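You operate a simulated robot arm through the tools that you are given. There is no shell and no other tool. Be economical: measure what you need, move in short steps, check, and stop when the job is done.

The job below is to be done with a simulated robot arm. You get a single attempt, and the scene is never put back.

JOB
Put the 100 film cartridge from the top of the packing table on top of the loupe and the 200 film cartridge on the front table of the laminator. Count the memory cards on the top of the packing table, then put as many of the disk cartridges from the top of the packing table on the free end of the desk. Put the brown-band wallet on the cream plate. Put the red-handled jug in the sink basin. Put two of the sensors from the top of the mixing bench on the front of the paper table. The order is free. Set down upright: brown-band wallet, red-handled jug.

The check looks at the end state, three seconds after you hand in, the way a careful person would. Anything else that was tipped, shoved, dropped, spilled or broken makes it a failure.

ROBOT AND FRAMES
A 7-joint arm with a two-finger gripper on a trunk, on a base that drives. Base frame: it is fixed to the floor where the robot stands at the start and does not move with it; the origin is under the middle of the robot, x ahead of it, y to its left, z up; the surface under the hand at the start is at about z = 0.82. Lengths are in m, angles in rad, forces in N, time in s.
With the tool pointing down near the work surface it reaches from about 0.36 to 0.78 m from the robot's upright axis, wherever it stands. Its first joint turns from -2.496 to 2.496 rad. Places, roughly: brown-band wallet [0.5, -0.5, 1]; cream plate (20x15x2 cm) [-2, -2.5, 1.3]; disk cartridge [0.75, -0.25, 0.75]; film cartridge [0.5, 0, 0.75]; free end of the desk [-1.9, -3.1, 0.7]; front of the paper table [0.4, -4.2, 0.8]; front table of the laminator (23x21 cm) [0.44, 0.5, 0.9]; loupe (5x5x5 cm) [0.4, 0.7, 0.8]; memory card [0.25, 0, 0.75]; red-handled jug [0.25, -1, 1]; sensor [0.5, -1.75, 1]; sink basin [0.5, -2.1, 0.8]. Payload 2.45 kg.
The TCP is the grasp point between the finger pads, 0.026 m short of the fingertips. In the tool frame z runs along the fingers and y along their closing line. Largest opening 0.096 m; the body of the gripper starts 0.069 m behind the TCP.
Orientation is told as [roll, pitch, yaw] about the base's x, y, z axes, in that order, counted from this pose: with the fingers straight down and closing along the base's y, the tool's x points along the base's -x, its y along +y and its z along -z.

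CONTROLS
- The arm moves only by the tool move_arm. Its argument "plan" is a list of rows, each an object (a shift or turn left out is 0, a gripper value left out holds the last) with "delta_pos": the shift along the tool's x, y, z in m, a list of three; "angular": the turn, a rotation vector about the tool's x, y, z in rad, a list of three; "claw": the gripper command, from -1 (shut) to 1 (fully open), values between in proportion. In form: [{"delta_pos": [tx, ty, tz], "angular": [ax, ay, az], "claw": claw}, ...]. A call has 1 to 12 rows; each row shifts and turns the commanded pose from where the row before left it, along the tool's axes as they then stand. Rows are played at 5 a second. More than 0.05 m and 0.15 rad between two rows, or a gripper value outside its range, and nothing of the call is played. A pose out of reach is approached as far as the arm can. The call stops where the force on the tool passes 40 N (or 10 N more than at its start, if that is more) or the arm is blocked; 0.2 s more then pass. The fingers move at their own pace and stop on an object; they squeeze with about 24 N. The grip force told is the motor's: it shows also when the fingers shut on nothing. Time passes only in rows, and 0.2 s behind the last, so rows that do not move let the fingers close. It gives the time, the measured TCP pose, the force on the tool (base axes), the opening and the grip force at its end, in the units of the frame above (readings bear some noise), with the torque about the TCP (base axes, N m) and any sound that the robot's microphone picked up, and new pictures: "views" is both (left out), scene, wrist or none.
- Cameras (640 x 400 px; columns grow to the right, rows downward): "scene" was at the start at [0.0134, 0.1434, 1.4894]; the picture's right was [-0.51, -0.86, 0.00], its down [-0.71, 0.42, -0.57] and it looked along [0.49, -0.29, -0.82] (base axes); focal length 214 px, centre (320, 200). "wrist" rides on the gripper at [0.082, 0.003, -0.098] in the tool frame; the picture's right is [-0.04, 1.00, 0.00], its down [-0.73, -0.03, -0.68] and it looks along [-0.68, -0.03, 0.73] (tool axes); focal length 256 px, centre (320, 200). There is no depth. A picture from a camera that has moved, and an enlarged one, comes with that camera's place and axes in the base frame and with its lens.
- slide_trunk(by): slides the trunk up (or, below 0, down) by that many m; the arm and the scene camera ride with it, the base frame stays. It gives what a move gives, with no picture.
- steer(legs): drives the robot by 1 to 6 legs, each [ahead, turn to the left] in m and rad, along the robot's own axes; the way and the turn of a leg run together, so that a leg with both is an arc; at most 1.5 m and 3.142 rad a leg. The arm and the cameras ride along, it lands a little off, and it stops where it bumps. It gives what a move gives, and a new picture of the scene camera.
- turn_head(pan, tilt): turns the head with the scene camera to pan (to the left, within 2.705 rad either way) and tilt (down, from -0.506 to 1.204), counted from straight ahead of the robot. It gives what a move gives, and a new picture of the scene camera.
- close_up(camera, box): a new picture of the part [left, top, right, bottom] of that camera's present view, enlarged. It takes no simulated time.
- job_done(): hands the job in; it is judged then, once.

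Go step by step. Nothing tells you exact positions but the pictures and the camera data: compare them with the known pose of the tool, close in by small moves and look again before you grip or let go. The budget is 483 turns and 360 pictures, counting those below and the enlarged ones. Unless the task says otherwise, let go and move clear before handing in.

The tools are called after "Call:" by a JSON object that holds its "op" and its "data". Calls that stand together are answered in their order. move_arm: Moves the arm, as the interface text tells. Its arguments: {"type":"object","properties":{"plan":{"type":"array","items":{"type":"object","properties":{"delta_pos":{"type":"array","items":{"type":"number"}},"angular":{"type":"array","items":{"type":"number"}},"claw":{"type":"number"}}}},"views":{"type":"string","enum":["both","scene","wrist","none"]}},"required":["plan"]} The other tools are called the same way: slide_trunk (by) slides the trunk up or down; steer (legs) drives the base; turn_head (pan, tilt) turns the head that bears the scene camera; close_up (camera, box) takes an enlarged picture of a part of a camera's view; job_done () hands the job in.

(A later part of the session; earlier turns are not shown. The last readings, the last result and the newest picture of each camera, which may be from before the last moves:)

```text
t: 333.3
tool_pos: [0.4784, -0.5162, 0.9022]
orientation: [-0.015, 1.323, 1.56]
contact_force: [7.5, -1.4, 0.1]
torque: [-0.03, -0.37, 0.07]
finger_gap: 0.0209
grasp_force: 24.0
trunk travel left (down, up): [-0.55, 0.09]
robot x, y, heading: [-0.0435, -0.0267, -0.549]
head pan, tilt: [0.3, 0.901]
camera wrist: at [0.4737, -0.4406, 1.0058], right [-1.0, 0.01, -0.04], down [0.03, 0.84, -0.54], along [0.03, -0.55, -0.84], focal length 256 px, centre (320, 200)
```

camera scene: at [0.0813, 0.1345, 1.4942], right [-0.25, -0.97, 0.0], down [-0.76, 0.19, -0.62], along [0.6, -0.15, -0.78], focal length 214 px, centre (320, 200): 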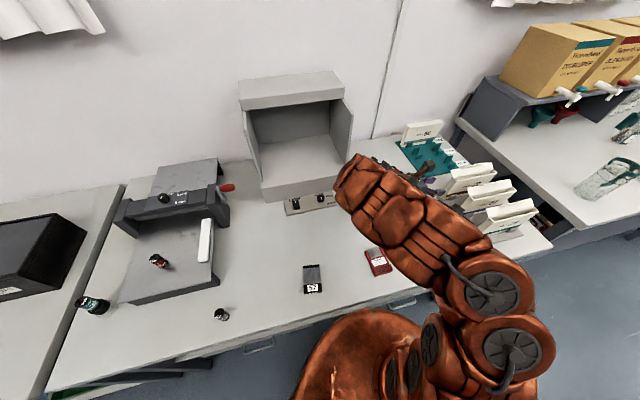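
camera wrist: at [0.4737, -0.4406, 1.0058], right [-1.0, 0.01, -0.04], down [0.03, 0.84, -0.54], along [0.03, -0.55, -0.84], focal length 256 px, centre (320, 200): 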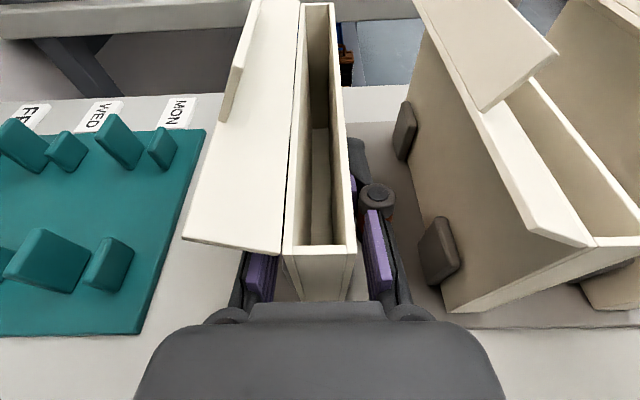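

Gripped (21 mm). Relieve the small lateral load and lift straight up.

Call:
{"op": "move_arm", "data": {"plan": [{"delta_pos": [0, -0.002, 0]}, {"delta_pos": [0.0194, 0, -0.0049]}, {"delta_pos": [0.029, 0, -0.0074]}, {"delta_pos": [0.029, 0, -0.0074]}, {}], "views": "both"}}

```text
t: 334.5
tool_pos: [0.4818, -0.5163, 0.9822]
orientation: [-0.014, 1.324, 1.559]
contact_force: [-0.2, -0.6, 0.6]
torque: [0.01, -0.03, 0.02]
finger_gap: 0.0211
grasp_force: 24.1
trunk travel left (down, up): [-0.55, 0.09]
robot x, y, heading: [-0.0523, -0.0248, -0.55]
head pan, tilt: [0.3, 0.901]
camera scene: at [0.0813, 0.1344, 1.4941], right [-0.25, -0.97, 0.0], down [-0.76, 0.19, -0.62], along [0.6, -0.15, -0.78], focal length 214 px, centre (320, 200)
camera wrist: at [0.4766, -0.4407, 1.086], right [-1.0, 0.01, -0.04], down [0.03, 0.84, -0.54], along [0.03, -0.54, -0.84], focal length 256 px, centre (320, 200)
```

scene: 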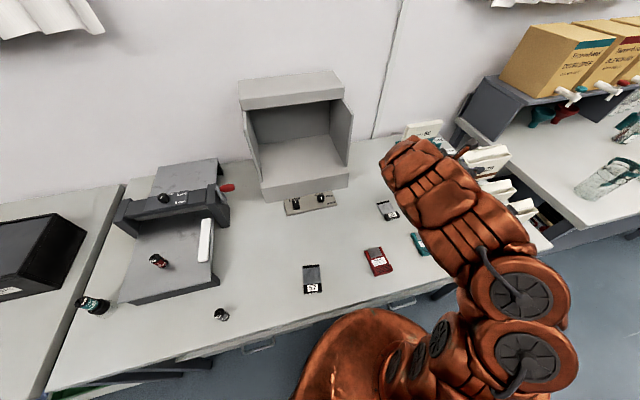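
wrist: 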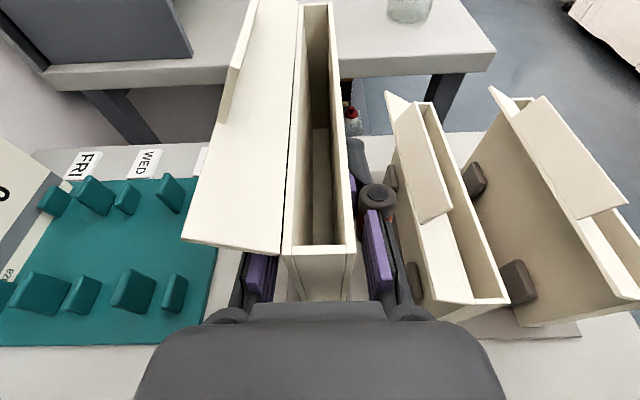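

Wallet lifted cleanly with neighbours untouched. Lift higher and retract toward the robot.

Call:
{"op": "move_arm", "data": {"plan": [{"delta_pos": [0.0388, 0, -0.0099]}, {"delta_pos": [0.0388, 0, -0.0099]}, {"delta_pos": [0.0388, 0, -0.0099]}, {"delta_pos": [0.0388, 0, -0.0099]}, {"delta_pos": [0.0388, 0, -0.0099]}, {"delta_pos": [-0.0067, 0.0294, -0.0264]}, {"delta_pos": [-0.0067, 0.0294, -0.0264]}, {"delta_pos": [-0.0067, 0.0294, -0.0264]}, {"delta_pos": [-0.0067, 0.0294, -0.0264]}, {"delta_pos": [-0.0067, 0.0294, -0.0264]}, {}], "views": "both"}}

```text
t: 336.9
tool_pos: [0.3335, -0.3805, 1.1835]
orientation: [-0.016, 1.323, 1.557]
contact_force: [0.4, 0.2, 0.5]
torque: [0.01, 0.01, 0.01]
finger_gap: 0.0207
grasp_force: 24.1
trunk travel left (down, up): [-0.55, 0.09]
robot x, y, heading: [-0.0449, -0.0304, -0.556]
head pan, tilt: [0.3, 0.901]
camera scene: at [0.0812, 0.1345, 1.4942], right [-0.25, -0.97, 0.0], down [-0.76, 0.19, -0.62], along [0.6, -0.15, -0.78], focal length 214 px, centre (320, 200)
camera wrist: at [0.3294, -0.3059, 1.2866], right [-1.0, 0.01, -0.04], down [0.03, 0.84, -0.54], along [0.03, -0.55, -0.84], focal length 256 px, centre (320, 200)
```

scene: 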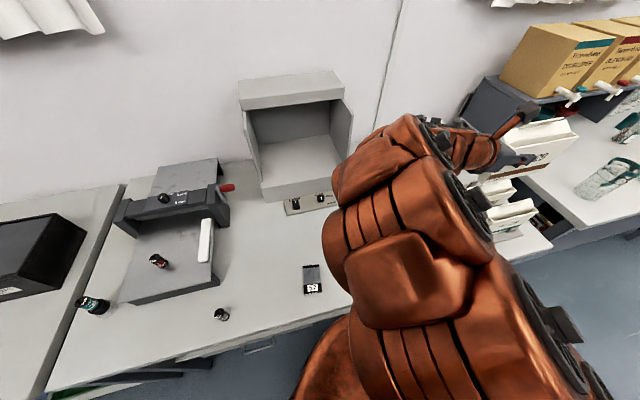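
wrist: 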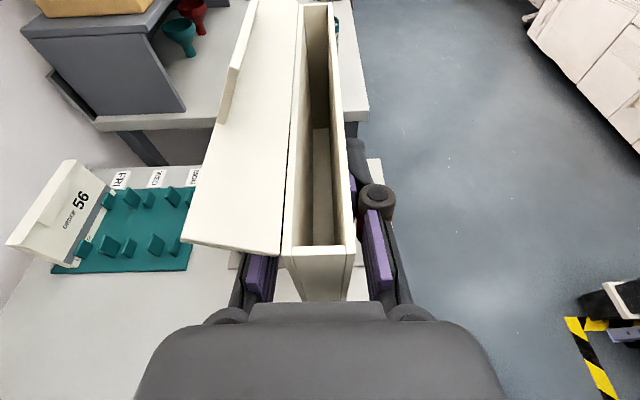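

Drive toward the minilab: back off, turn right, go along the aisle.

Call:
{"op": "steer", "data": {"legs": [[-0.1, 0], [0, -1.0], [1.2, 0]]}}

```text
t: 344.9
tool_pos: [-0.0865, -1.4395, 1.1821]
orientation: [-0.018, 1.323, 0.65]
contact_force: [-0.1, 0.0, -0.4]
torque: [0.01, 0.05, -0.02]
finger_gap: 0.0209
grasp_force: 23.7
trunk travel left (down, up): [-0.55, 0.09]
robot x, y, heading: [-0.0516, -0.9186, -1.291]
head pan, tilt: [0.3, 0.901]
stopped in leg 3: the robot was blocked; the commanded pose is now the measured one
camera scene: at [0.1547, -0.8895, 1.494], right [-0.84, -0.55, 0.0], down [-0.43, 0.66, -0.62], along [0.34, -0.52, -0.78], focal length 214 px, centre (320, 200)
```

scene: 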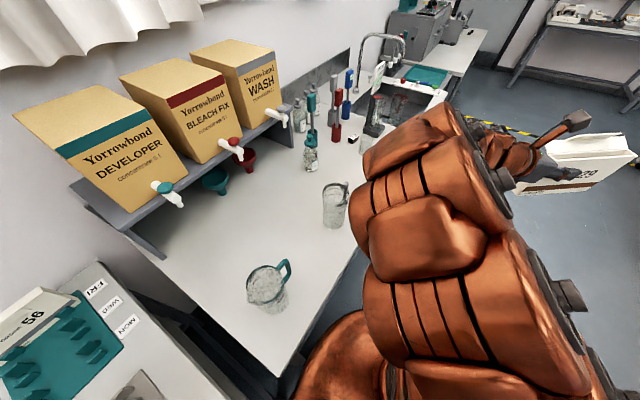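

The base nudged the bench side (heading drifted). Back off, turn right and continue away from the bench.

Call:
{"op": "steer", "data": {"legs": [[-0.08, 0], [0, -0.65], [0.5, 0]]}}

```text
t: 350.3
tool_pos: [-0.6052, -1.6872, 1.184]
orientation: [-0.017, 1.323, -0.013]
contact_force: [0.0, -0.4, -0.2]
torque: [0.05, -0.03, -0.03]
finger_gap: 0.0211
grasp_force: 24.0
trunk travel left (down, up): [-0.55, 0.09]
robot x, y, heading: [-0.2602, -1.3023, -1.955]
head pan, tilt: [0.3, 0.901]
camera scene: at [-0.0752, -1.3999, 1.4942], right [-1.0, 0.08, 0.0], down [0.07, 0.78, -0.62], along [-0.05, -0.62, -0.78], focal length 214 px, centre (320, 200)
```

scene: 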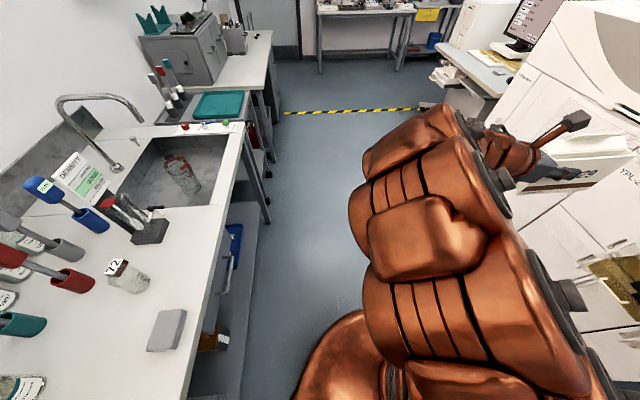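

Jug still upright in the sink. Raise trunk and wallet to above plate height before approaching the minilab.

Call:
{"op": "slide_trunk", "data": {"by": 0.09}}

Call:
{"op": "move_arm", "data": {"plan": [{"delta_pos": [0.0363, 0, -0.0093]}, {"delta_pos": [0.0363, 0, -0.0093]}, {"delta_pos": [0.0363, 0, -0.0093]}, {"delta_pos": [0.0363, 0, -0.0093]}, {"delta_pos": [0.0363, 0, -0.0093]}, {}], "views": "none"}}

Call:
{"op": "steer", "data": {"legs": [[0, -0.2], [1.3, 0]]}}

Call:
{"op": "turn_head", "data": {"pan": -0.9, "tilt": 0.5}}

```text
t: 351.5
tool_pos: [-0.6034, -1.6862, 1.2737]
orientation: [-0.017, 1.322, -0.01]
contact_force: [-0.7, 0.5, -0.3]
torque: [-0.01, -0.02, 0.02]
finger_gap: 0.0211
grasp_force: 24.2
trunk travel left (down, up): [-0.64, 0.0]
robot x, y, heading: [-0.2597, -1.3022, -1.956]
head pan, tilt: [0.3, 0.901]
```

```text
t: 352.9
tool_pos: [-0.6049, -1.6831, 1.4613]
orientation: [-0.017, 1.323, -0.011]
contact_force: [0.7, 1.1, 0.4]
torque: [-0.01, 0.01, 0.03]
finger_gap: 0.0209
grasp_force: 23.9
trunk travel left (down, up): [-0.64, 0.0]
robot x, y, heading: [-0.2584, -1.2997, -1.952]
head pan, tilt: [0.3, 0.901]
```

```text
t: 360.3
tool_pos: [-1.454, -2.6701, 1.4625]
orientation: [-0.018, 1.322, -0.268]
contact_force: [0.2, 0.0, -0.1]
torque: [-0.01, -0.04, 0.02]
finger_gap: 0.0211
grasp_force: 23.8
trunk travel left (down, up): [-0.64, 0.0]
robot x, y, heading: [-1.0241, -2.3882, -2.213]
head pan, tilt: [0.3, 0.901]
camera scene: at [-0.8685, -2.5301, 1.5842], right [-0.94, 0.33, 0.0], down [0.26, 0.74, -0.62], along [-0.21, -0.59, -0.78], focal length 214 px, centre (320, 200)
```

scene: 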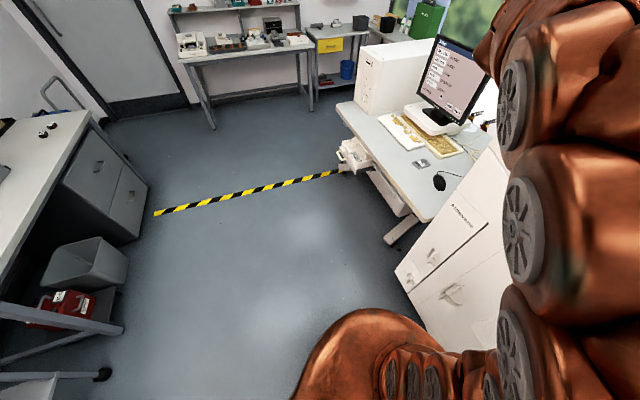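

```text
t: 361.7
tool_pos: [-1.453, -2.6714, 1.4629]
orientation: [-0.016, 1.323, -0.268]
contact_force: [0.7, -0.1, -0.3]
torque: [-0.03, -0.02, 0.0]
finger_gap: 0.0209
grasp_force: 24.5
trunk travel left (down, up): [-0.64, 0.0]
robot x, y, heading: [-1.0221, -2.3866, -2.214]
head pan, tilt: [-0.901, 0.499]
camera scene: at [-0.9343, -2.4618, 1.618], right [-0.03, 1.0, 0.0], down [0.48, 0.01, -0.88], along [-0.88, -0.03, -0.48], focal length 214 px, centre (320, 200)
```

scene: 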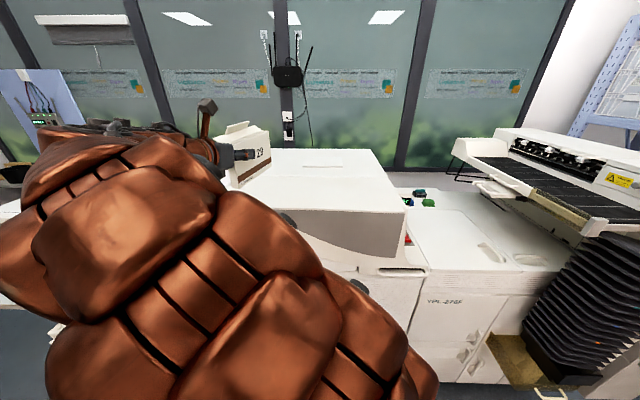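

Call:
{"op": "close_up", "data": {"camera": "scene", "box": [190, 110, 430, 260]}}

Call:
{"op": "close_up", "data": {"camera": "wrist", "box": [0, 0, 640, 400]}}

```text
2.67 times, centred on (310, 185) of scene
camera zoom: at [-0.9343, -2.4618, 1.618], right [-0.03, 1.0, 0.0], down [0.48, 0.01, -0.88], along [-0.88, -0.03, -0.48], focal length 572 px, centre (347, 240)
```

zoom: 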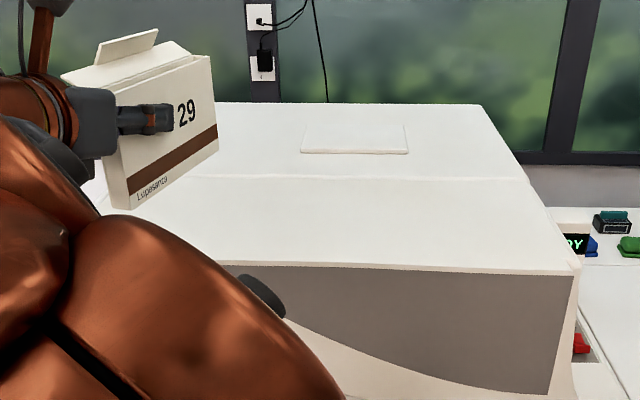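

```text
1.00 times, centred on (320, 200) of wrist (not enlarged: the box is as wide or as high as the picture)
camera zoom: at [-1.3805, -2.6868, 1.566], right [0.26, 0.97, -0.04], down [0.8, -0.24, -0.54], along [-0.54, 0.11, -0.84], focal length 256 px, centre (320, 200)
```

zoom: 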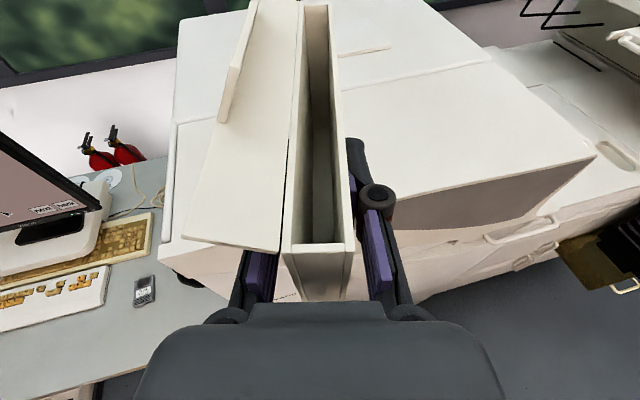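

The plate is centred near (-1.98,-2.48), top z≈1.27. I turn the robot to face it and come closer.

Call:
{"op": "steer", "data": {"legs": [[0, -0.69], [0.25, 0]]}}

Call:
{"op": "turn_head", "data": {"pan": 0.3, "tilt": 0.6}}

Call:
{"op": "close_up", "data": {"camera": "wrist", "box": [0, 0, 640, 400]}}

```text
t: 365.4
tool_pos: [-1.7722, -2.3924, 1.4631]
orientation: [-0.019, 1.324, -0.956]
contact_force: [-1.2, -0.6, -0.8]
torque: [0.0, -0.02, -0.04]
finger_gap: 0.0211
grasp_force: 24.2
trunk travel left (down, up): [-0.64, 0.0]
robot x, y, heading: [-1.2563, -2.4493, -2.907]
head pan, tilt: [-0.901, 0.499]
camera scene: at [-1.237, -2.5618, 1.618], right [0.62, 0.79, 0.0], down [0.38, -0.3, -0.88], along [-0.69, 0.54, -0.48], focal length 214 px, centre (320, 200)
```

scene: 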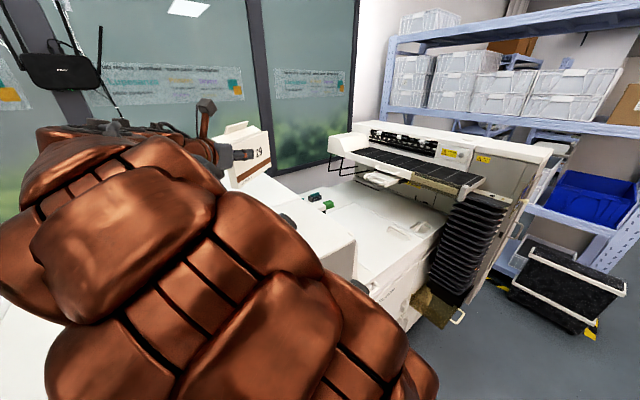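

```text
t: 366.8
tool_pos: [-1.772, -2.3915, 1.4619]
orientation: [-0.019, 1.323, -0.957]
contact_force: [-0.5, -0.6, 0.0]
torque: [0.0, -0.03, -0.03]
finger_gap: 0.0211
grasp_force: 23.8
trunk travel left (down, up): [-0.64, 0.0]
robot x, y, heading: [-1.2599, -2.4482, -2.909]
head pan, tilt: [0.3, 0.6]
camera scene: at [-1.2412, -2.6629, 1.609], right [-0.51, 0.86, 0.0], down [0.49, 0.29, -0.83], along [-0.71, -0.42, -0.56], focal length 214 px, centre (320, 200)
```

scene: 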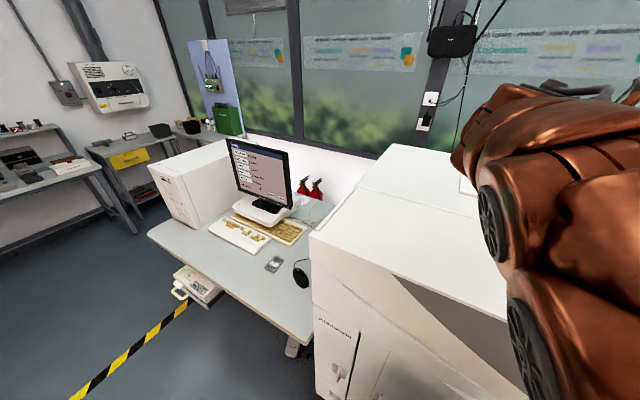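

```text
1.00 times, centred on (320, 200) of wrist (not enlarged: the box is as wide or as high as the picture)
camera zoom: at [-1.7251, -2.4511, 1.566], right [0.81, 0.58, -0.04], down [0.47, -0.7, -0.54], along [-0.35, 0.42, -0.84], focal length 256 px, centre (320, 200)
```

zoom: 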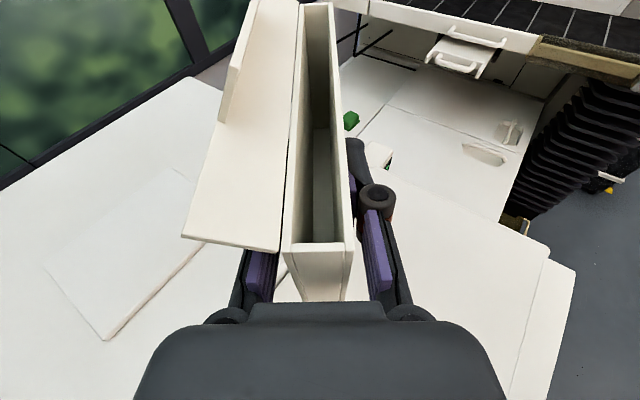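

Plate seen: x -2.07…-1.93, y -2.573…-2.377. I move the wallet sideways over it at height.

Call:
{"op": "move_arm", "data": {"plan": [{"delta_pos": [0.0012, -0.0476, 0.0047]}, {"delta_pos": [0.0012, -0.0476, 0.0047]}, {"delta_pos": [0.0012, -0.0476, 0.0047]}, {"delta_pos": [0.0012, -0.0476, 0.0047]}, {"delta_pos": [0.0012, -0.0476, 0.0047]}, {}], "views": "both"}}

```text
t: 368.2
tool_pos: [-1.9756, -2.5161, 1.4651]
orientation: [-0.015, 1.323, -0.956]
contact_force: [0.3, 0.6, 0.0]
torque: [0.0, -0.01, -0.01]
finger_gap: 0.021
grasp_force: 23.7
trunk travel left (down, up): [-0.64, 0.0]
robot x, y, heading: [-1.2604, -2.4558, -2.91]
head pan, tilt: [0.3, 0.6]
camera scene: at [-1.2418, -2.6632, 1.6089], right [-0.51, 0.86, 0.0], down [0.49, 0.29, -0.82], along [-0.71, -0.42, -0.57], focal length 214 px, centre (320, 200)
camera wrist: at [-1.9282, -2.5749, 1.568], right [0.81, 0.58, -0.04], down [0.47, -0.7, -0.54], along [-0.35, 0.42, -0.84], focal length 256 px, centre (320, 200)
```

scene: 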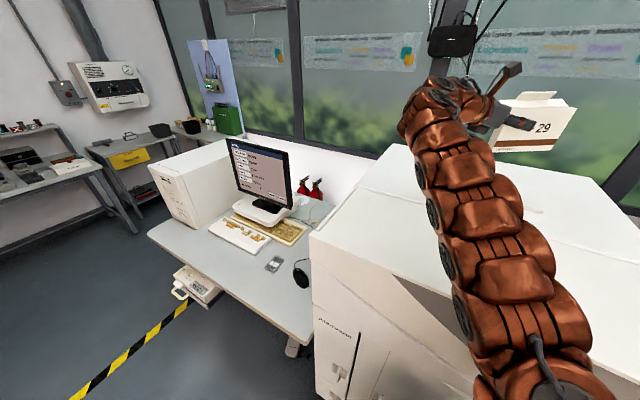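
wrist: 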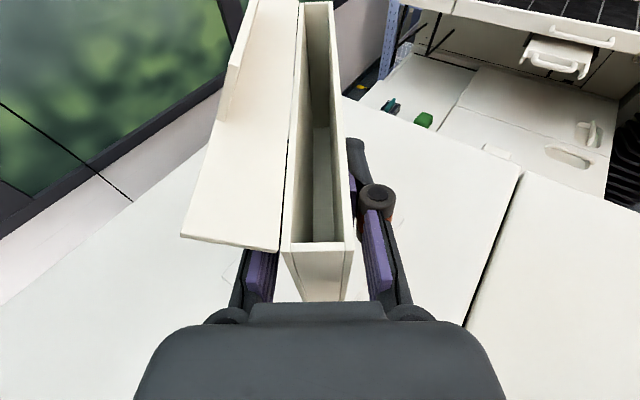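

Call:
{"op": "close_up", "data": {"camera": "scene", "box": [440, 70, 620, 240]}}

Call:
{"op": "close_up", "data": {"camera": "wrist", "box": [180, 160, 460, 320]}}

```text
2.35 times, centred on (530, 155) of scene
camera zoom: at [-1.2418, -2.6632, 1.6089], right [-0.51, 0.86, 0.0], down [0.49, 0.29, -0.82], along [-0.71, -0.42, -0.57], focal length 505 px, centre (-174, 306)
```

zoom: 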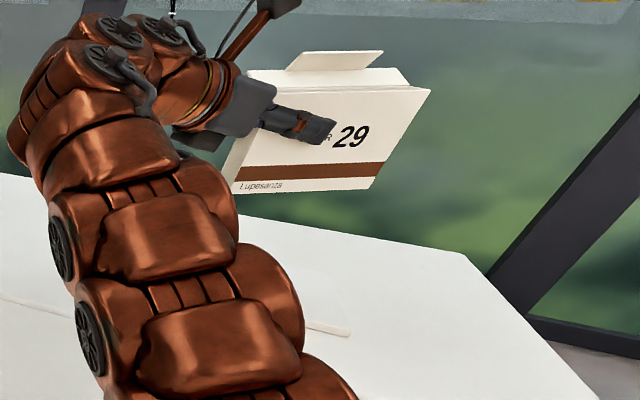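

```text
2.29 times, centred on (320, 240) of wrist
camera zoom: at [-1.9282, -2.5749, 1.568], right [0.81, 0.58, -0.04], down [0.47, -0.7, -0.54], along [-0.35, 0.42, -0.84], focal length 585 px, centre (320, 109)
```

zoom: 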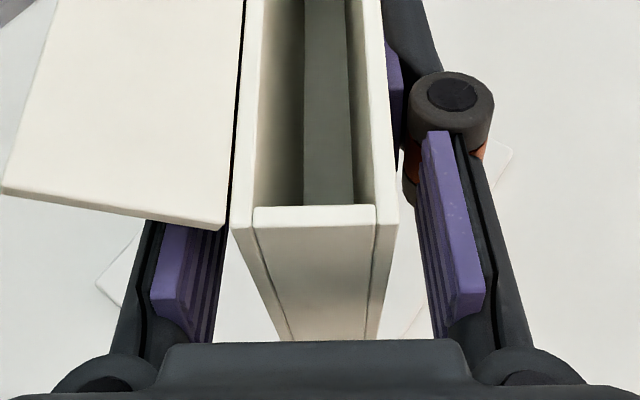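

Plate centre refined to (-2.017,-2.48). Correct by ~1.5 cm and lower in steps.

Call:
{"op": "move_arm", "data": {"plan": [{"delta_pos": [0.002, -0.0127, 0.0078]}, {"delta_pos": [-0.0388, 0, 0.0099]}, {"delta_pos": [-0.0388, 0, 0.0099]}, {"delta_pos": [-0.0145, 0, 0.0037]}, {}], "views": "wrist"}}

Call:
{"op": "close_up", "data": {"camera": "scene", "box": [440, 70, 620, 240]}}

```text
t: 369.4
tool_pos: [-1.9941, -2.5145, 1.3685]
orientation: [-0.018, 1.323, -0.96]
contact_force: [0.1, -0.1, -0.7]
torque: [-0.02, -0.03, 0.0]
finger_gap: 0.0214
grasp_force: 23.3
trunk travel left (down, up): [-0.64, 0.0]
robot x, y, heading: [-1.2587, -2.4529, -2.903]
head pan, tilt: [0.3, 0.6]
camera wrist: at [-1.9464, -2.5738, 1.4707], right [0.81, 0.58, -0.04], down [0.47, -0.7, -0.54], along [-0.35, 0.42, -0.84], focal length 256 px, centre (320, 200)
```

wrist: 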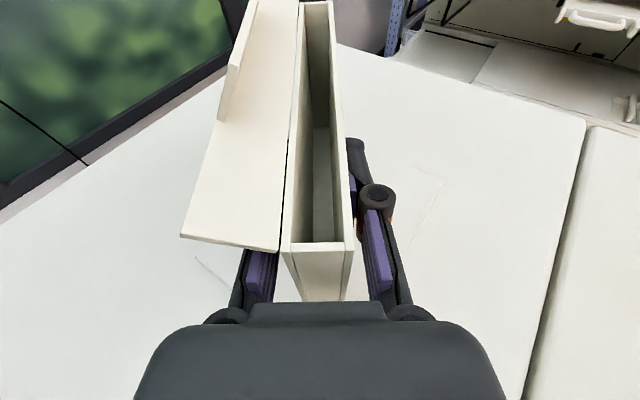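

```text
2.35 times, centred on (530, 155) of scene
camera zoom: at [-1.2413, -2.6631, 1.609], right [-0.51, 0.86, 0.0], down [0.49, 0.29, -0.83], along [-0.71, -0.42, -0.56], focal length 505 px, centre (-174, 306)
```

zoom: 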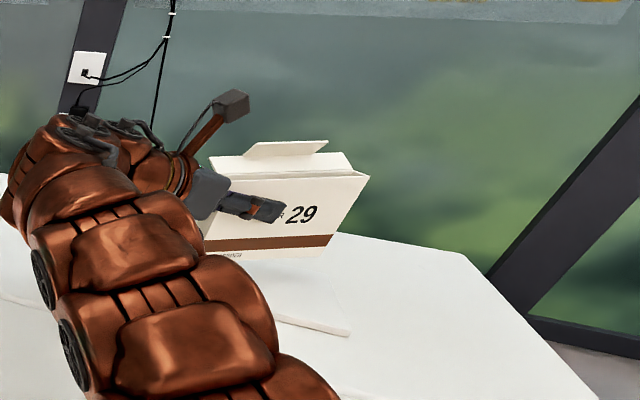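

Centred. Lower to contact.

Call:
{"op": "move_arm", "data": {"plan": [{"delta_pos": [-0.0194, 0, 0.0049]}, {"delta_pos": [-0.0058, 0, 0.0015]}, {"delta_pos": [-0.0048, 0, 0.0012]}, {}], "views": "none"}}

```text
t: 370.4
tool_pos: [-1.9938, -2.5124, 1.3373]
orientation: [-0.018, 1.323, -0.956]
contact_force: [0.1, -0.8, -0.5]
torque: [-0.02, 0.0, -0.04]
finger_gap: 0.0211
grasp_force: 23.6
trunk travel left (down, up): [-0.64, 0.0]
robot x, y, heading: [-1.2555, -2.4513, -2.906]
head pan, tilt: [0.3, 0.6]
```

Call:
{"op": "move_arm", "data": {"plan": [{"delta_pos": [-0.0048, 0, 0.0012]}, {"delta_pos": [-0.0039, 0, 0.001]}, {}], "views": "none"}}

```text
t: 371.2
tool_pos: [-1.9929, -2.513, 1.3297]
orientation: [-0.025, 1.327, -0.966]
contact_force: [-4.9, -0.1, 24.4]
torque: [0.49, 0.42, 0.08]
finger_gap: 0.0214
grasp_force: 23.7
trunk travel left (down, up): [-0.64, 0.0]
robot x, y, heading: [-1.2582, -2.4495, -2.911]
head pan, tilt: [0.3, 0.6]
```

Contact. Ease, open slightly, and check before backing out.

Call:
{"op": "move_arm", "data": {"plan": [{"delta_pos": [0.001, 0, 0]}, {"claw": -0.3}, {"claw": 0}, {"claw": 0}, {}], "views": "both"}}

```text
t: 372.4
tool_pos: [-1.9948, -2.5141, 1.3292]
orientation: [-0.016, 1.322, -0.955]
contact_force: [0.0, 0.0, -0.5]
torque: [0.0, -0.02, 0.02]
finger_gap: 0.0477
grasp_force: 0.0
trunk travel left (down, up): [-0.64, 0.0]
robot x, y, heading: [-1.258, -2.4509, -2.911]
head pan, tilt: [0.3, 0.6]
camera scene: at [-1.2412, -2.6633, 1.6089], right [-0.51, 0.86, 0.0], down [0.49, 0.29, -0.83], along [-0.71, -0.42, -0.56], focal length 214 px, centre (320, 200)
camera wrist: at [-1.9478, -2.5732, 1.4324], right [0.81, 0.58, -0.04], down [0.47, -0.7, -0.54], along [-0.35, 0.42, -0.84], focal length 256 px, centre (320, 200)
```

scene: 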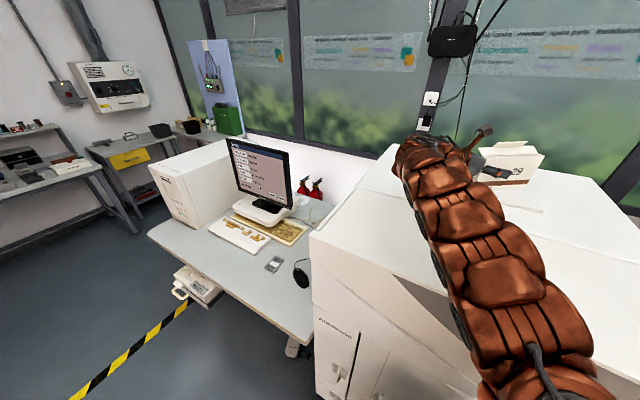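
wrist: 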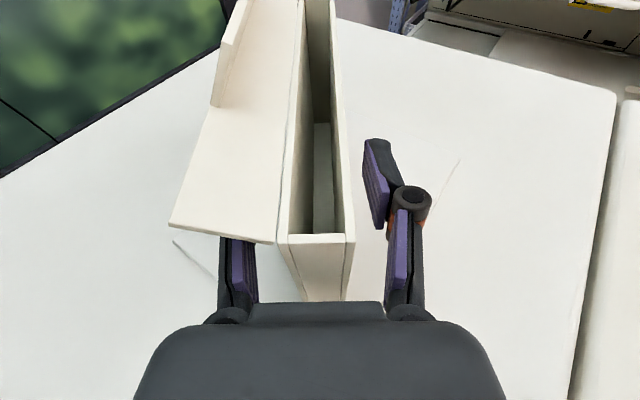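

It stands on its own. Back straight out.

Call:
{"op": "move_arm", "data": {"plan": [{"delta_pos": [-0.005, 0, -0.0194]}, {"delta_pos": [-0.0074, 0, -0.029]}, {"delta_pos": [-0.0074, 0, -0.029]}, {"delta_pos": [-0.0074, 0, -0.029]}, {"delta_pos": [-0.005, 0, -0.0194]}, {"delta_pos": [0.04, 0, -0.01]}, {}], "views": "both"}}

```text
t: 374.0
tool_pos: [-1.9167, -2.6187, 1.3706]
orientation: [-0.016, 1.323, -0.954]
contact_force: [0.3, -0.1, 0.0]
torque: [0.01, 0.01, -0.01]
finger_gap: 0.0481
grasp_force: 0.1
trunk travel left (down, up): [-0.64, 0.0]
robot x, y, heading: [-1.2565, -2.4504, -2.908]
head pan, tilt: [0.3, 0.6]
camera scene: at [-1.2412, -2.6634, 1.6089], right [-0.51, 0.86, 0.0], down [0.49, 0.29, -0.83], along [-0.71, -0.42, -0.56], focal length 214 px, centre (320, 200)
camera wrist: at [-1.8706, -2.6787, 1.4736], right [0.81, 0.58, -0.04], down [0.47, -0.7, -0.54], along [-0.35, 0.42, -0.84], focal length 256 px, centre (320, 200)
```

scene: 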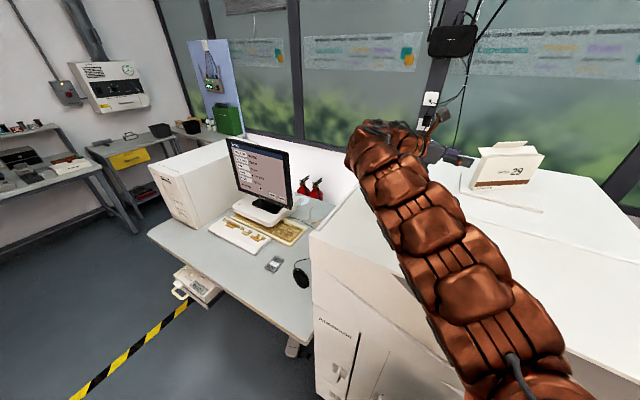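
wrist: 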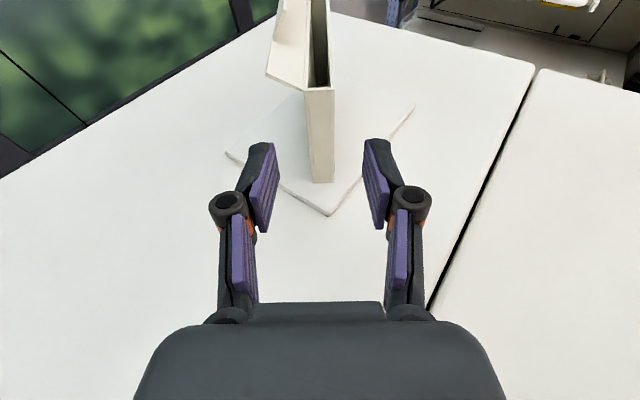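

The wallet stands upright on the plate. Now restore the tool to pointing down and retract for the second disk.

Call:
{"op": "move_arm", "data": {"plan": [{"delta_pos": [0.0388, 0, -0.0099]}, {"delta_pos": [0.0388, 0, -0.0099]}, {"delta_pos": [-0.005, 0.0, -0.0194]}, {"angular": [0, -0.147, 0]}, {"angular": [0, -0.147, 0]}, {"angular": [0, -0.147, 0]}, {"angular": [0, -0.147, 0]}, {"angular": [0, -0.147, 0]}, {"angular": [0, -0.147, 0]}, {"angular": [0, -0.147, 0]}, {"angular": [0, -0.147, 0]}], "views": "none"}}

Call:
{"op": "move_arm", "data": {"plan": [{"angular": [0, -0.147, 0]}, {}], "views": "both"}}

```text
t: 376.4
tool_pos: [-1.7981, -2.618, 1.3637]
orientation: [-0.003, 0.353, -0.924]
contact_force: [-2.8, 6.9, 0.8]
torque: [-0.66, -0.21, 0.05]
finger_gap: 0.048
grasp_force: 0.1
out of reach, approached as far as the arm can: row 5, 6, 7, 8, 9, 10
trunk travel left (down, up): [-0.64, 0.0]
robot x, y, heading: [-1.2563, -2.4533, -2.908]
head pan, tilt: [0.3, 0.6]
```

```text
t: 377.0
tool_pos: [-1.8039, -2.6002, 1.342]
orientation: [-0.003, 0.294, -0.941]
contact_force: [0.3, -1.7, -0.1]
torque: [0.06, 0.01, -0.01]
finger_gap: 0.048
grasp_force: 0.1
out of reach, approached as far as the arm can: row 1
trunk travel left (down, up): [-0.64, 0.0]
robot x, y, heading: [-1.2589, -2.4515, -2.905]
head pan, tilt: [0.3, 0.6]
camera scene: at [-1.2409, -2.6647, 1.6088], right [-0.51, 0.86, 0.0], down [0.49, 0.29, -0.82], along [-0.71, -0.42, -0.57], focal length 214 px, centre (320, 200)
camera wrist: at [-1.8304, -2.5577, 1.4594], right [0.83, 0.56, -0.01], down [0.51, -0.74, 0.44], along [0.23, -0.37, -0.9], focal length 256 px, centre (320, 200)
```

scene: 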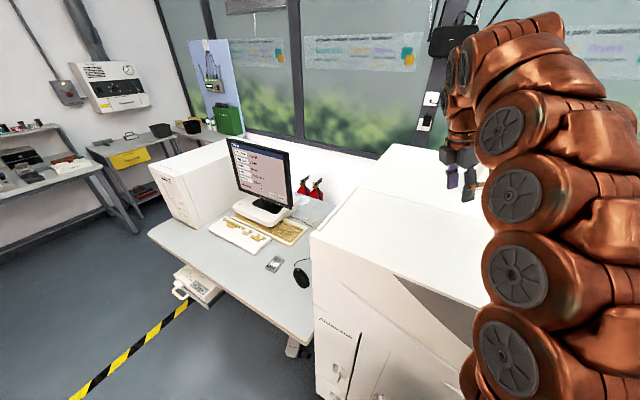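
wrist: 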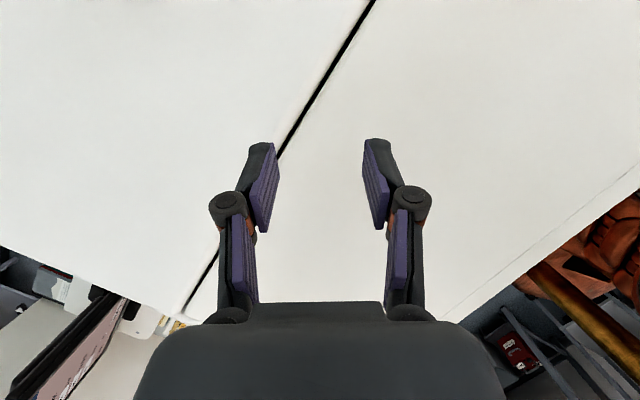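

Back the robot away, then check the wallet.

Call:
{"op": "steer", "data": {"legs": [[-0.35, 0]]}}

Call:
{"op": "turn_head", "data": {"pan": -0.2, "tilt": 0.4}}

```text
t: 379.2
tool_pos: [-1.4692, -2.5177, 1.3425]
orientation: [-0.003, 0.295, -0.943]
contact_force: [-0.3, -0.3, 0.8]
torque: [0.0, -0.04, 0.0]
finger_gap: 0.0481
grasp_force: 0.1
trunk travel left (down, up): [-0.64, 0.0]
robot x, y, heading: [-0.9216, -2.3686, -2.912]
head pan, tilt: [0.3, 0.6]
camera scene: at [-0.9072, -2.5816, 1.6089], right [-0.51, 0.86, 0.0], down [0.49, 0.29, -0.82], along [-0.71, -0.42, -0.57], focal length 214 px, centre (320, 200)
```

scene: 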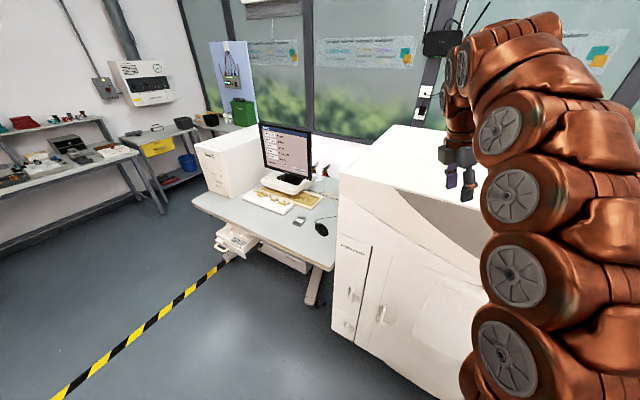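

```text
t: 380.1
tool_pos: [-1.4689, -2.5179, 1.3412]
orientation: [-0.002, 0.295, -0.943]
contact_force: [0.4, 0.0, -0.8]
torque: [-0.03, 0.01, 0.01]
finger_gap: 0.0479
grasp_force: 0.0
trunk travel left (down, up): [-0.64, 0.0]
robot x, y, heading: [-0.9287, -2.3695, -2.908]
head pan, tilt: [-0.201, 0.4]
camera scene: at [-0.9235, -2.5396, 1.6271], right [-0.03, 1.0, 0.0], down [0.39, 0.01, -0.92], along [-0.92, -0.03, -0.39], focal length 214 px, centre (320, 200)
```

scene: 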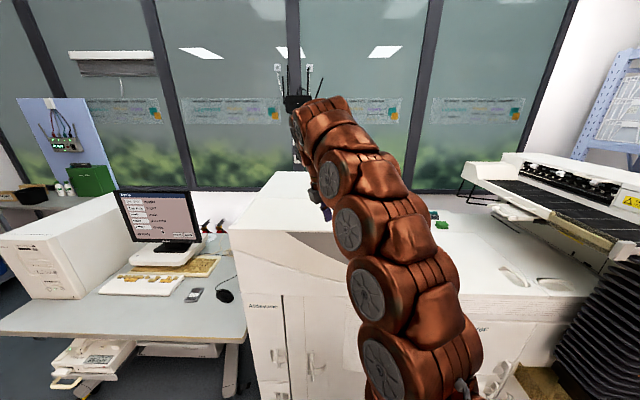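

Call:
{"op": "move_arm", "data": {"plan": [{"angular": [0, -0.1475, 0]}, {"angular": [0, -0.1475, 0]}, {"delta_pos": [-0.01, 0.035, 0.02]}, {"delta_pos": [-0.01, 0.035, 0.02]}, {"delta_pos": [-0.01, 0.035, 0.02]}, {"delta_pos": [-0.006, 0.032, 0.02]}, {}], "views": "none"}}

Call:
{"op": "slide_trunk", "data": {"by": -0.09}}

Call:
{"op": "steer", "data": {"legs": [[0, 0.9]]}}

Call:
{"op": "turn_head", "data": {"pan": -1.1, "tilt": 0.4}}

```text
t: 381.8
tool_pos: [-1.333, -2.4657, 1.2137]
orientation: [-0.005, 0.001, -0.941]
contact_force: [0.9, -0.3, 0.6]
torque: [0.02, 0.01, 0.02]
finger_gap: 0.0481
grasp_force: 0.1
out of reach, approached as far as the arm can: row 1, 2
trunk travel left (down, up): [-0.64, 0.0]
robot x, y, heading: [-0.9248, -2.3701, -2.905]
head pan, tilt: [-0.201, 0.4]
```

```text
t: 383.0
tool_pos: [-1.3341, -2.4663, 1.1237]
orientation: [-0.003, 0.002, -0.942]
contact_force: [0.7, -1.1, -0.3]
torque: [-0.01, -0.01, 0.03]
finger_gap: 0.0479
grasp_force: 0.1
trunk travel left (down, up): [-0.55, 0.09]
robot x, y, heading: [-0.9234, -2.366, -2.913]
head pan, tilt: [-0.201, 0.4]
```

```text
t: 385.7
tool_pos: [-1.106, -2.748, 1.1237]
orientation: [-0.005, -0.001, -0.052]
contact_force: [-0.2, -0.1, 0.2]
torque: [-0.02, 0.01, 0.01]
finger_gap: 0.0478
grasp_force: 0.1
trunk travel left (down, up): [-0.55, 0.09]
robot x, y, heading: [-0.9216, -2.372, -2.016]
head pan, tilt: [-0.201, 0.4]
camera scene: at [-0.792, -2.4785, 1.5372], right [-0.8, 0.6, 0.0], down [0.23, 0.31, -0.92], along [-0.56, -0.73, -0.39], focal length 214 px, centre (320, 200)
```

scene: 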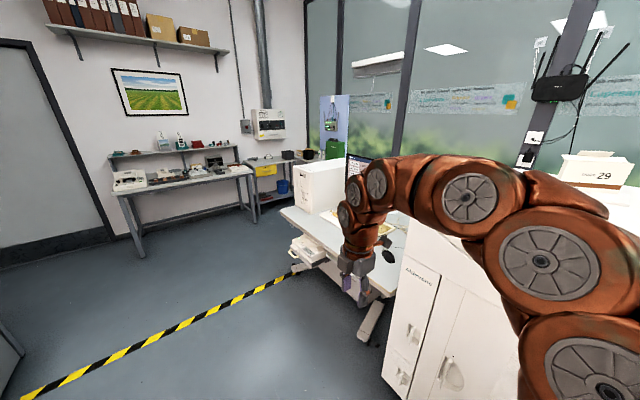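

```text
t: 386.9
tool_pos: [-1.1063, -2.7485, 1.1234]
orientation: [-0.005, 0.001, -0.053]
contact_force: [0.2, 0.6, 0.5]
torque: [0.02, 0.0, 0.0]
finger_gap: 0.048
grasp_force: 0.0
trunk travel left (down, up): [-0.55, 0.09]
robot x, y, heading: [-0.9233, -2.3735, -2.015]
head pan, tilt: [-1.1, 0.4]
camera scene: at [-0.8287, -2.4069, 1.5372], right [-0.02, 1.0, 0.0], down [0.39, 0.01, -0.92], along [-0.92, -0.02, -0.39], focal length 214 px, centre (320, 200)
```

scene: 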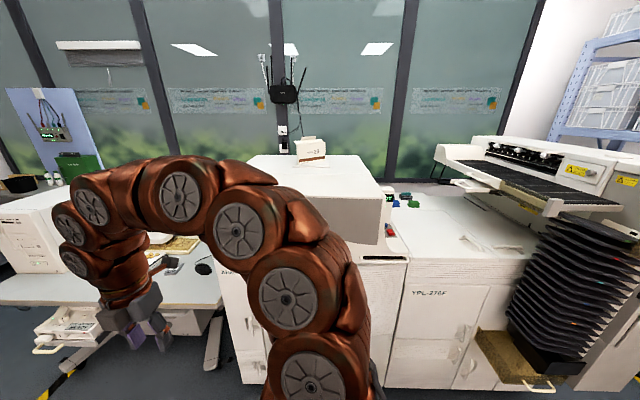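

Wallet stands fine. Drive back (in reverse) to the packing table for the second disk.

Call:
{"op": "steer", "data": {"legs": [[0, 0.11], [-1.1, 0], [-1.0, 0]]}}

```text
t: 398.0
tool_pos: [-0.3286, -0.772, 1.1236]
orientation: [-0.004, -0.001, 0.028]
contact_force: [-0.3, -0.2, 0.1]
torque: [0.0, 0.01, 0.0]
finger_gap: 0.0477
grasp_force: 0.1
trunk travel left (down, up): [-0.55, 0.09]
robot x, y, heading: [-0.179, -0.3764, -1.936]
head pan, tilt: [-1.1, 0.4]
camera scene: at [-0.0791, -0.4083, 1.5372], right [-0.11, 0.99, 0.0], down [0.39, 0.04, -0.92], along [-0.92, -0.1, -0.39], focal length 214 px, centre (320, 200)
```

scene: 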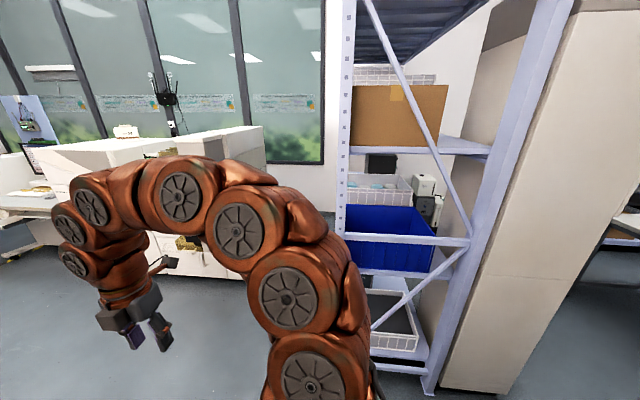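

Call:
{"op": "steer", "data": {"legs": [[0, 1.93]]}}

Call:
{"op": "turn_head", "data": {"pan": 0.2, "tilt": 0.9}}

Call:
{"op": "close_up", "data": {"camera": "wrist", "box": [0, 0, 640, 400]}}

```text
t: 403.1
tool_pos: [0.2444, -0.3566, 1.1227]
orientation: [-0.004, 0.0, 2.021]
contact_force: [-1.1, 0.0, -0.6]
torque: [0.0, 0.03, 0.0]
finger_gap: 0.048
grasp_force: 0.0
trunk travel left (down, up): [-0.55, 0.09]
robot x, y, heading: [-0.1758, -0.3777, 0.058]
head pan, tilt: [-1.1, 0.4]
camera scene: at [-0.1883, -0.2816, 1.5372], right [-0.86, -0.5, 0.0], down [-0.2, 0.34, -0.92], along [0.46, -0.8, -0.39], focal length 214 px, centre (320, 200)
```

scene: 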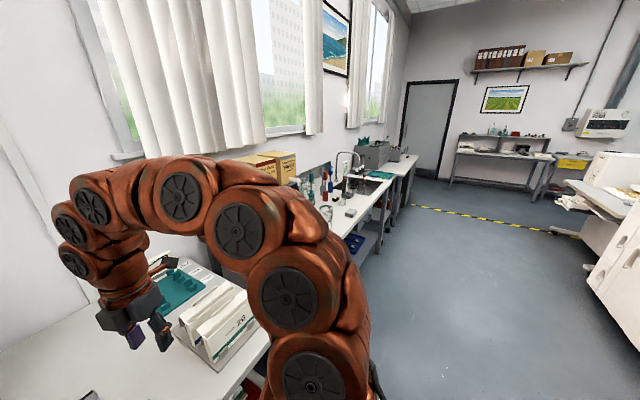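

```text
t: 404.6
tool_pos: [0.243, -0.357, 1.1238]
orientation: [-0.003, 0.001, 2.023]
contact_force: [-0.5, 0.1, -1.2]
torque: [0.0, -0.01, -0.01]
finger_gap: 0.0483
grasp_force: 0.0
trunk travel left (down, up): [-0.55, 0.09]
robot x, y, heading: [-0.1756, -0.3771, 0.059]
head pan, tilt: [0.201, 0.901]
camera scene: at [-0.1619, -0.1823, 1.4942], right [0.25, -0.97, 0.0], down [-0.76, -0.2, -0.62], along [0.6, 0.16, -0.78], focal length 214 px, centre (320, 200)
```

scene: 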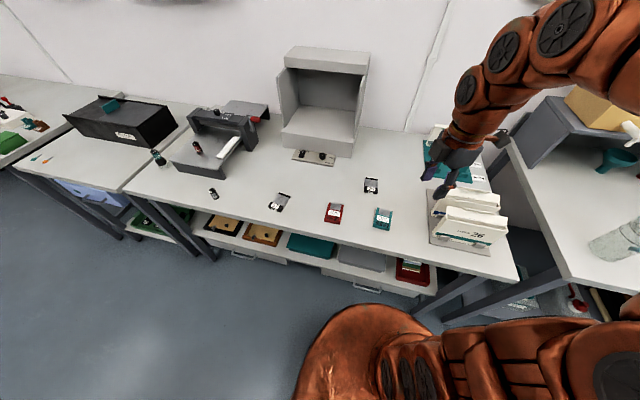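

```text
1.00 times, centred on (320, 200) of wrist (not enlarged: the box is as wide or as high as the picture)
camera zoom: at [0.2752, -0.4318, 1.2218], right [-0.92, -0.4, 0.0], down [-0.3, 0.67, 0.68], along [-0.27, 0.62, -0.73], focal length 256 px, centre (320, 200)
```

zoom: 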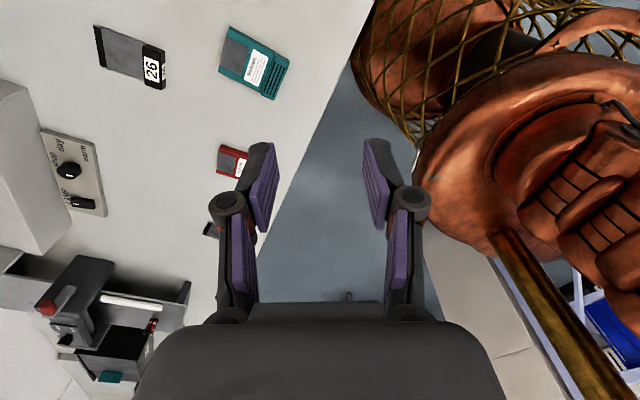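

Teal disk centre (0.32,-0.302), long axis along x (yaw ≈ -0.11). Rotate the gripper back to that yaw.

Call:
{"op": "move_arm", "data": {"plan": [{"angular": [0, 0, 0.1475], "claw": 0.7}, {"angular": [0, 0, 0.1475]}, {"angular": [0, 0, 0.1475]}, {"angular": [0, 0, 0.1475]}, {"angular": [0, 0, 0.1475]}, {"angular": [0, 0, 0.1475]}, {"angular": [0, 0, 0.1475]}, {"angular": [0, 0, 0.1475]}, {"angular": [0, 0, 0.1475]}, {"angular": [0, 0, 0.1475]}, {"angular": [0, 0, 0.1475]}, {"angular": [0, 0, 0.1475]}], "views": "none"}}

Call:
{"op": "move_arm", "data": {"plan": [{"angular": [0, 0, 0.12]}, {"angular": [0, 0, 0.12]}, {"angular": [0, 0, 0.12]}, {}], "views": "wrist"}}

```text
t: 407.2
tool_pos: [0.2428, -0.3573, 1.1237]
orientation: [0.001, -0.003, 0.25]
contact_force: [-0.5, 0.2, -0.3]
torque: [-0.06, 0.03, -0.01]
finger_gap: 0.0814
grasp_force: 0.0
trunk travel left (down, up): [-0.55, 0.09]
robot x, y, heading: [-0.1803, -0.3769, 0.055]
head pan, tilt: [0.201, 0.901]
```

```text
t: 408.2
tool_pos: [0.2439, -0.3565, 1.1229]
orientation: [0.002, -0.002, -0.108]
contact_force: [0.8, -0.7, -0.6]
torque: [0.03, 0.01, 0.0]
finger_gap: 0.0817
grasp_force: 0.1
trunk travel left (down, up): [-0.55, 0.09]
robot x, y, heading: [-0.1735, -0.3808, 0.055]
head pan, tilt: [0.201, 0.901]
camera wrist: at [0.1618, -0.3453, 1.2216], right [0.15, 0.99, 0.0], down [0.72, -0.11, 0.68], along [0.67, -0.1, -0.73], focal length 256 px, centre (320, 200)
```

wrist: 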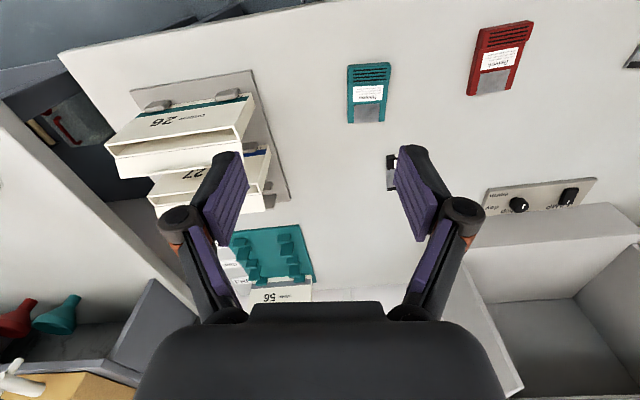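

Call:
{"op": "move_arm", "data": {"plan": [{"delta_pos": [-0.033, 0.035, 0]}, {"delta_pos": [-0.032, 0.035, 0]}, {"delta_pos": [0, 0, 0.05]}, {"delta_pos": [0, 0, 0.05]}, {"delta_pos": [0, 0, 0.05]}, {"delta_pos": [0, 0, 0.05]}, {}], "views": "wrist"}}

```text
t: 409.8
tool_pos: [0.318, -0.2949, 0.919]
orientation: [0.004, -0.005, -0.109]
contact_force: [-0.5, 0.6, 1.3]
torque: [0.0, 0.0, 0.02]
finger_gap: 0.0814
grasp_force: 0.0
trunk travel left (down, up): [-0.55, 0.09]
robot x, y, heading: [-0.1767, -0.3764, 0.058]
head pan, tilt: [0.201, 0.901]
camera wrist: at [0.2362, -0.284, 1.0178], right [0.15, 0.99, 0.0], down [0.72, -0.11, 0.68], along [0.68, -0.1, -0.73], focal length 256 px, centre (320, 200)
```

wrist: 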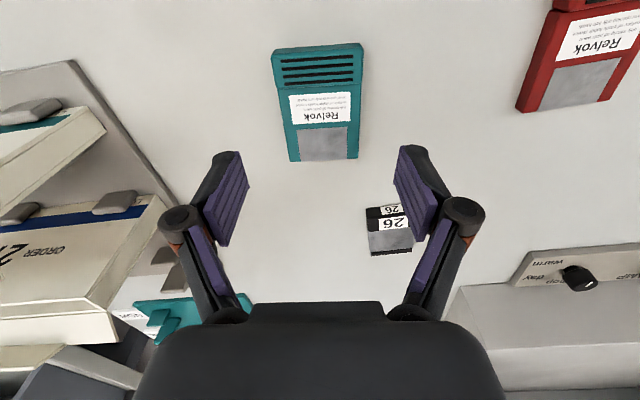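

Call:
{"op": "move_arm", "data": {"plan": [{"delta_pos": [0, 0, 0.035], "angular": [0, 0, -0.05]}, {"delta_pos": [0, 0, 0.035]}, {"claw": -1}, {"claw": -1}, {"claw": -1}, {"claw": -1}, {"delta_pos": [0, 0, -0.04]}, {"delta_pos": [0, 0, -0.05]}, {"delta_pos": [0, 0, -0.05]}, {"delta_pos": [0, 0, -0.05]}, {"delta_pos": [0, 0, -0.05]}, {}], "views": "wrist"}}

```text
t: 411.1
tool_pos: [0.3188, -0.2964, 0.8573]
orientation: [0.003, -0.012, -0.058]
contact_force: [0.8, -2.1, 17.4]
torque: [0.04, 0.19, 0.08]
finger_gap: 0.0058
grasp_force: 7.3
trunk travel left (down, up): [-0.55, 0.09]
robot x, y, heading: [-0.1763, -0.3781, 0.056]
head pan, tilt: [0.201, 0.901]
stopped in row 6: the force on the tool passed its limit at 46 N (the readings are from after the stop); the commanded pose is now the measured one
camera wrist: at [0.2356, -0.2882, 0.9549], right [0.1, 1.0, 0.0], down [0.72, -0.07, 0.69], along [0.68, -0.06, -0.73], focal length 256 px, centre (320, 200)
```

wrist: 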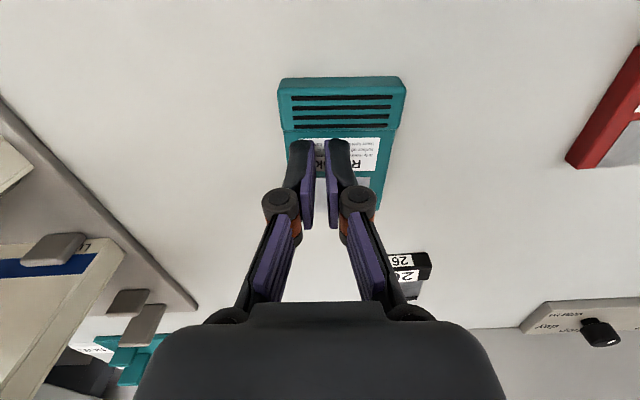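

The fingers slid over the top of the disk. Lift, open and look again.

Call:
{"op": "move_arm", "data": {"plan": [{"delta_pos": [0, 0, -0.03]}, {"delta_pos": [0, 0, -0.02], "claw": 0.7}, {"claw": 0.7}, {"claw": 0.7}, {"claw": 0.7}, {}], "views": "wrist"}}

```text
t: 412.5
tool_pos: [0.3186, -0.2957, 0.9071]
orientation: [0.002, -0.008, -0.058]
contact_force: [0.2, 0.4, -0.9]
torque: [0.01, 0.02, -0.02]
finger_gap: 0.0815
grasp_force: 0.1
trunk travel left (down, up): [-0.55, 0.09]
robot x, y, heading: [-0.1747, -0.379, 0.056]
head pan, tilt: [0.201, 0.901]
camera wrist: at [0.2358, -0.2882, 1.0041], right [0.1, 1.0, 0.0], down [0.73, -0.07, 0.68], along [0.68, -0.07, -0.73], focal length 256 px, centre (320, 200)
```

wrist: 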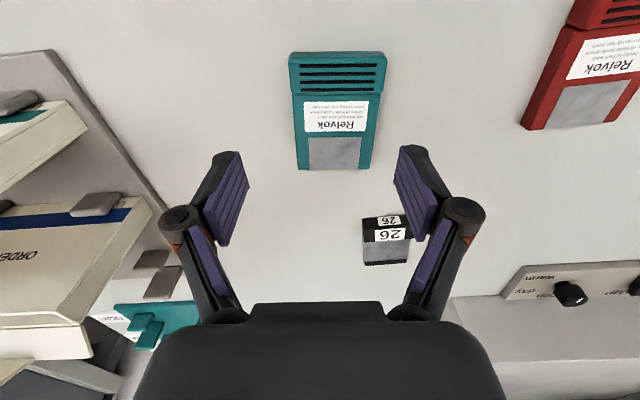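

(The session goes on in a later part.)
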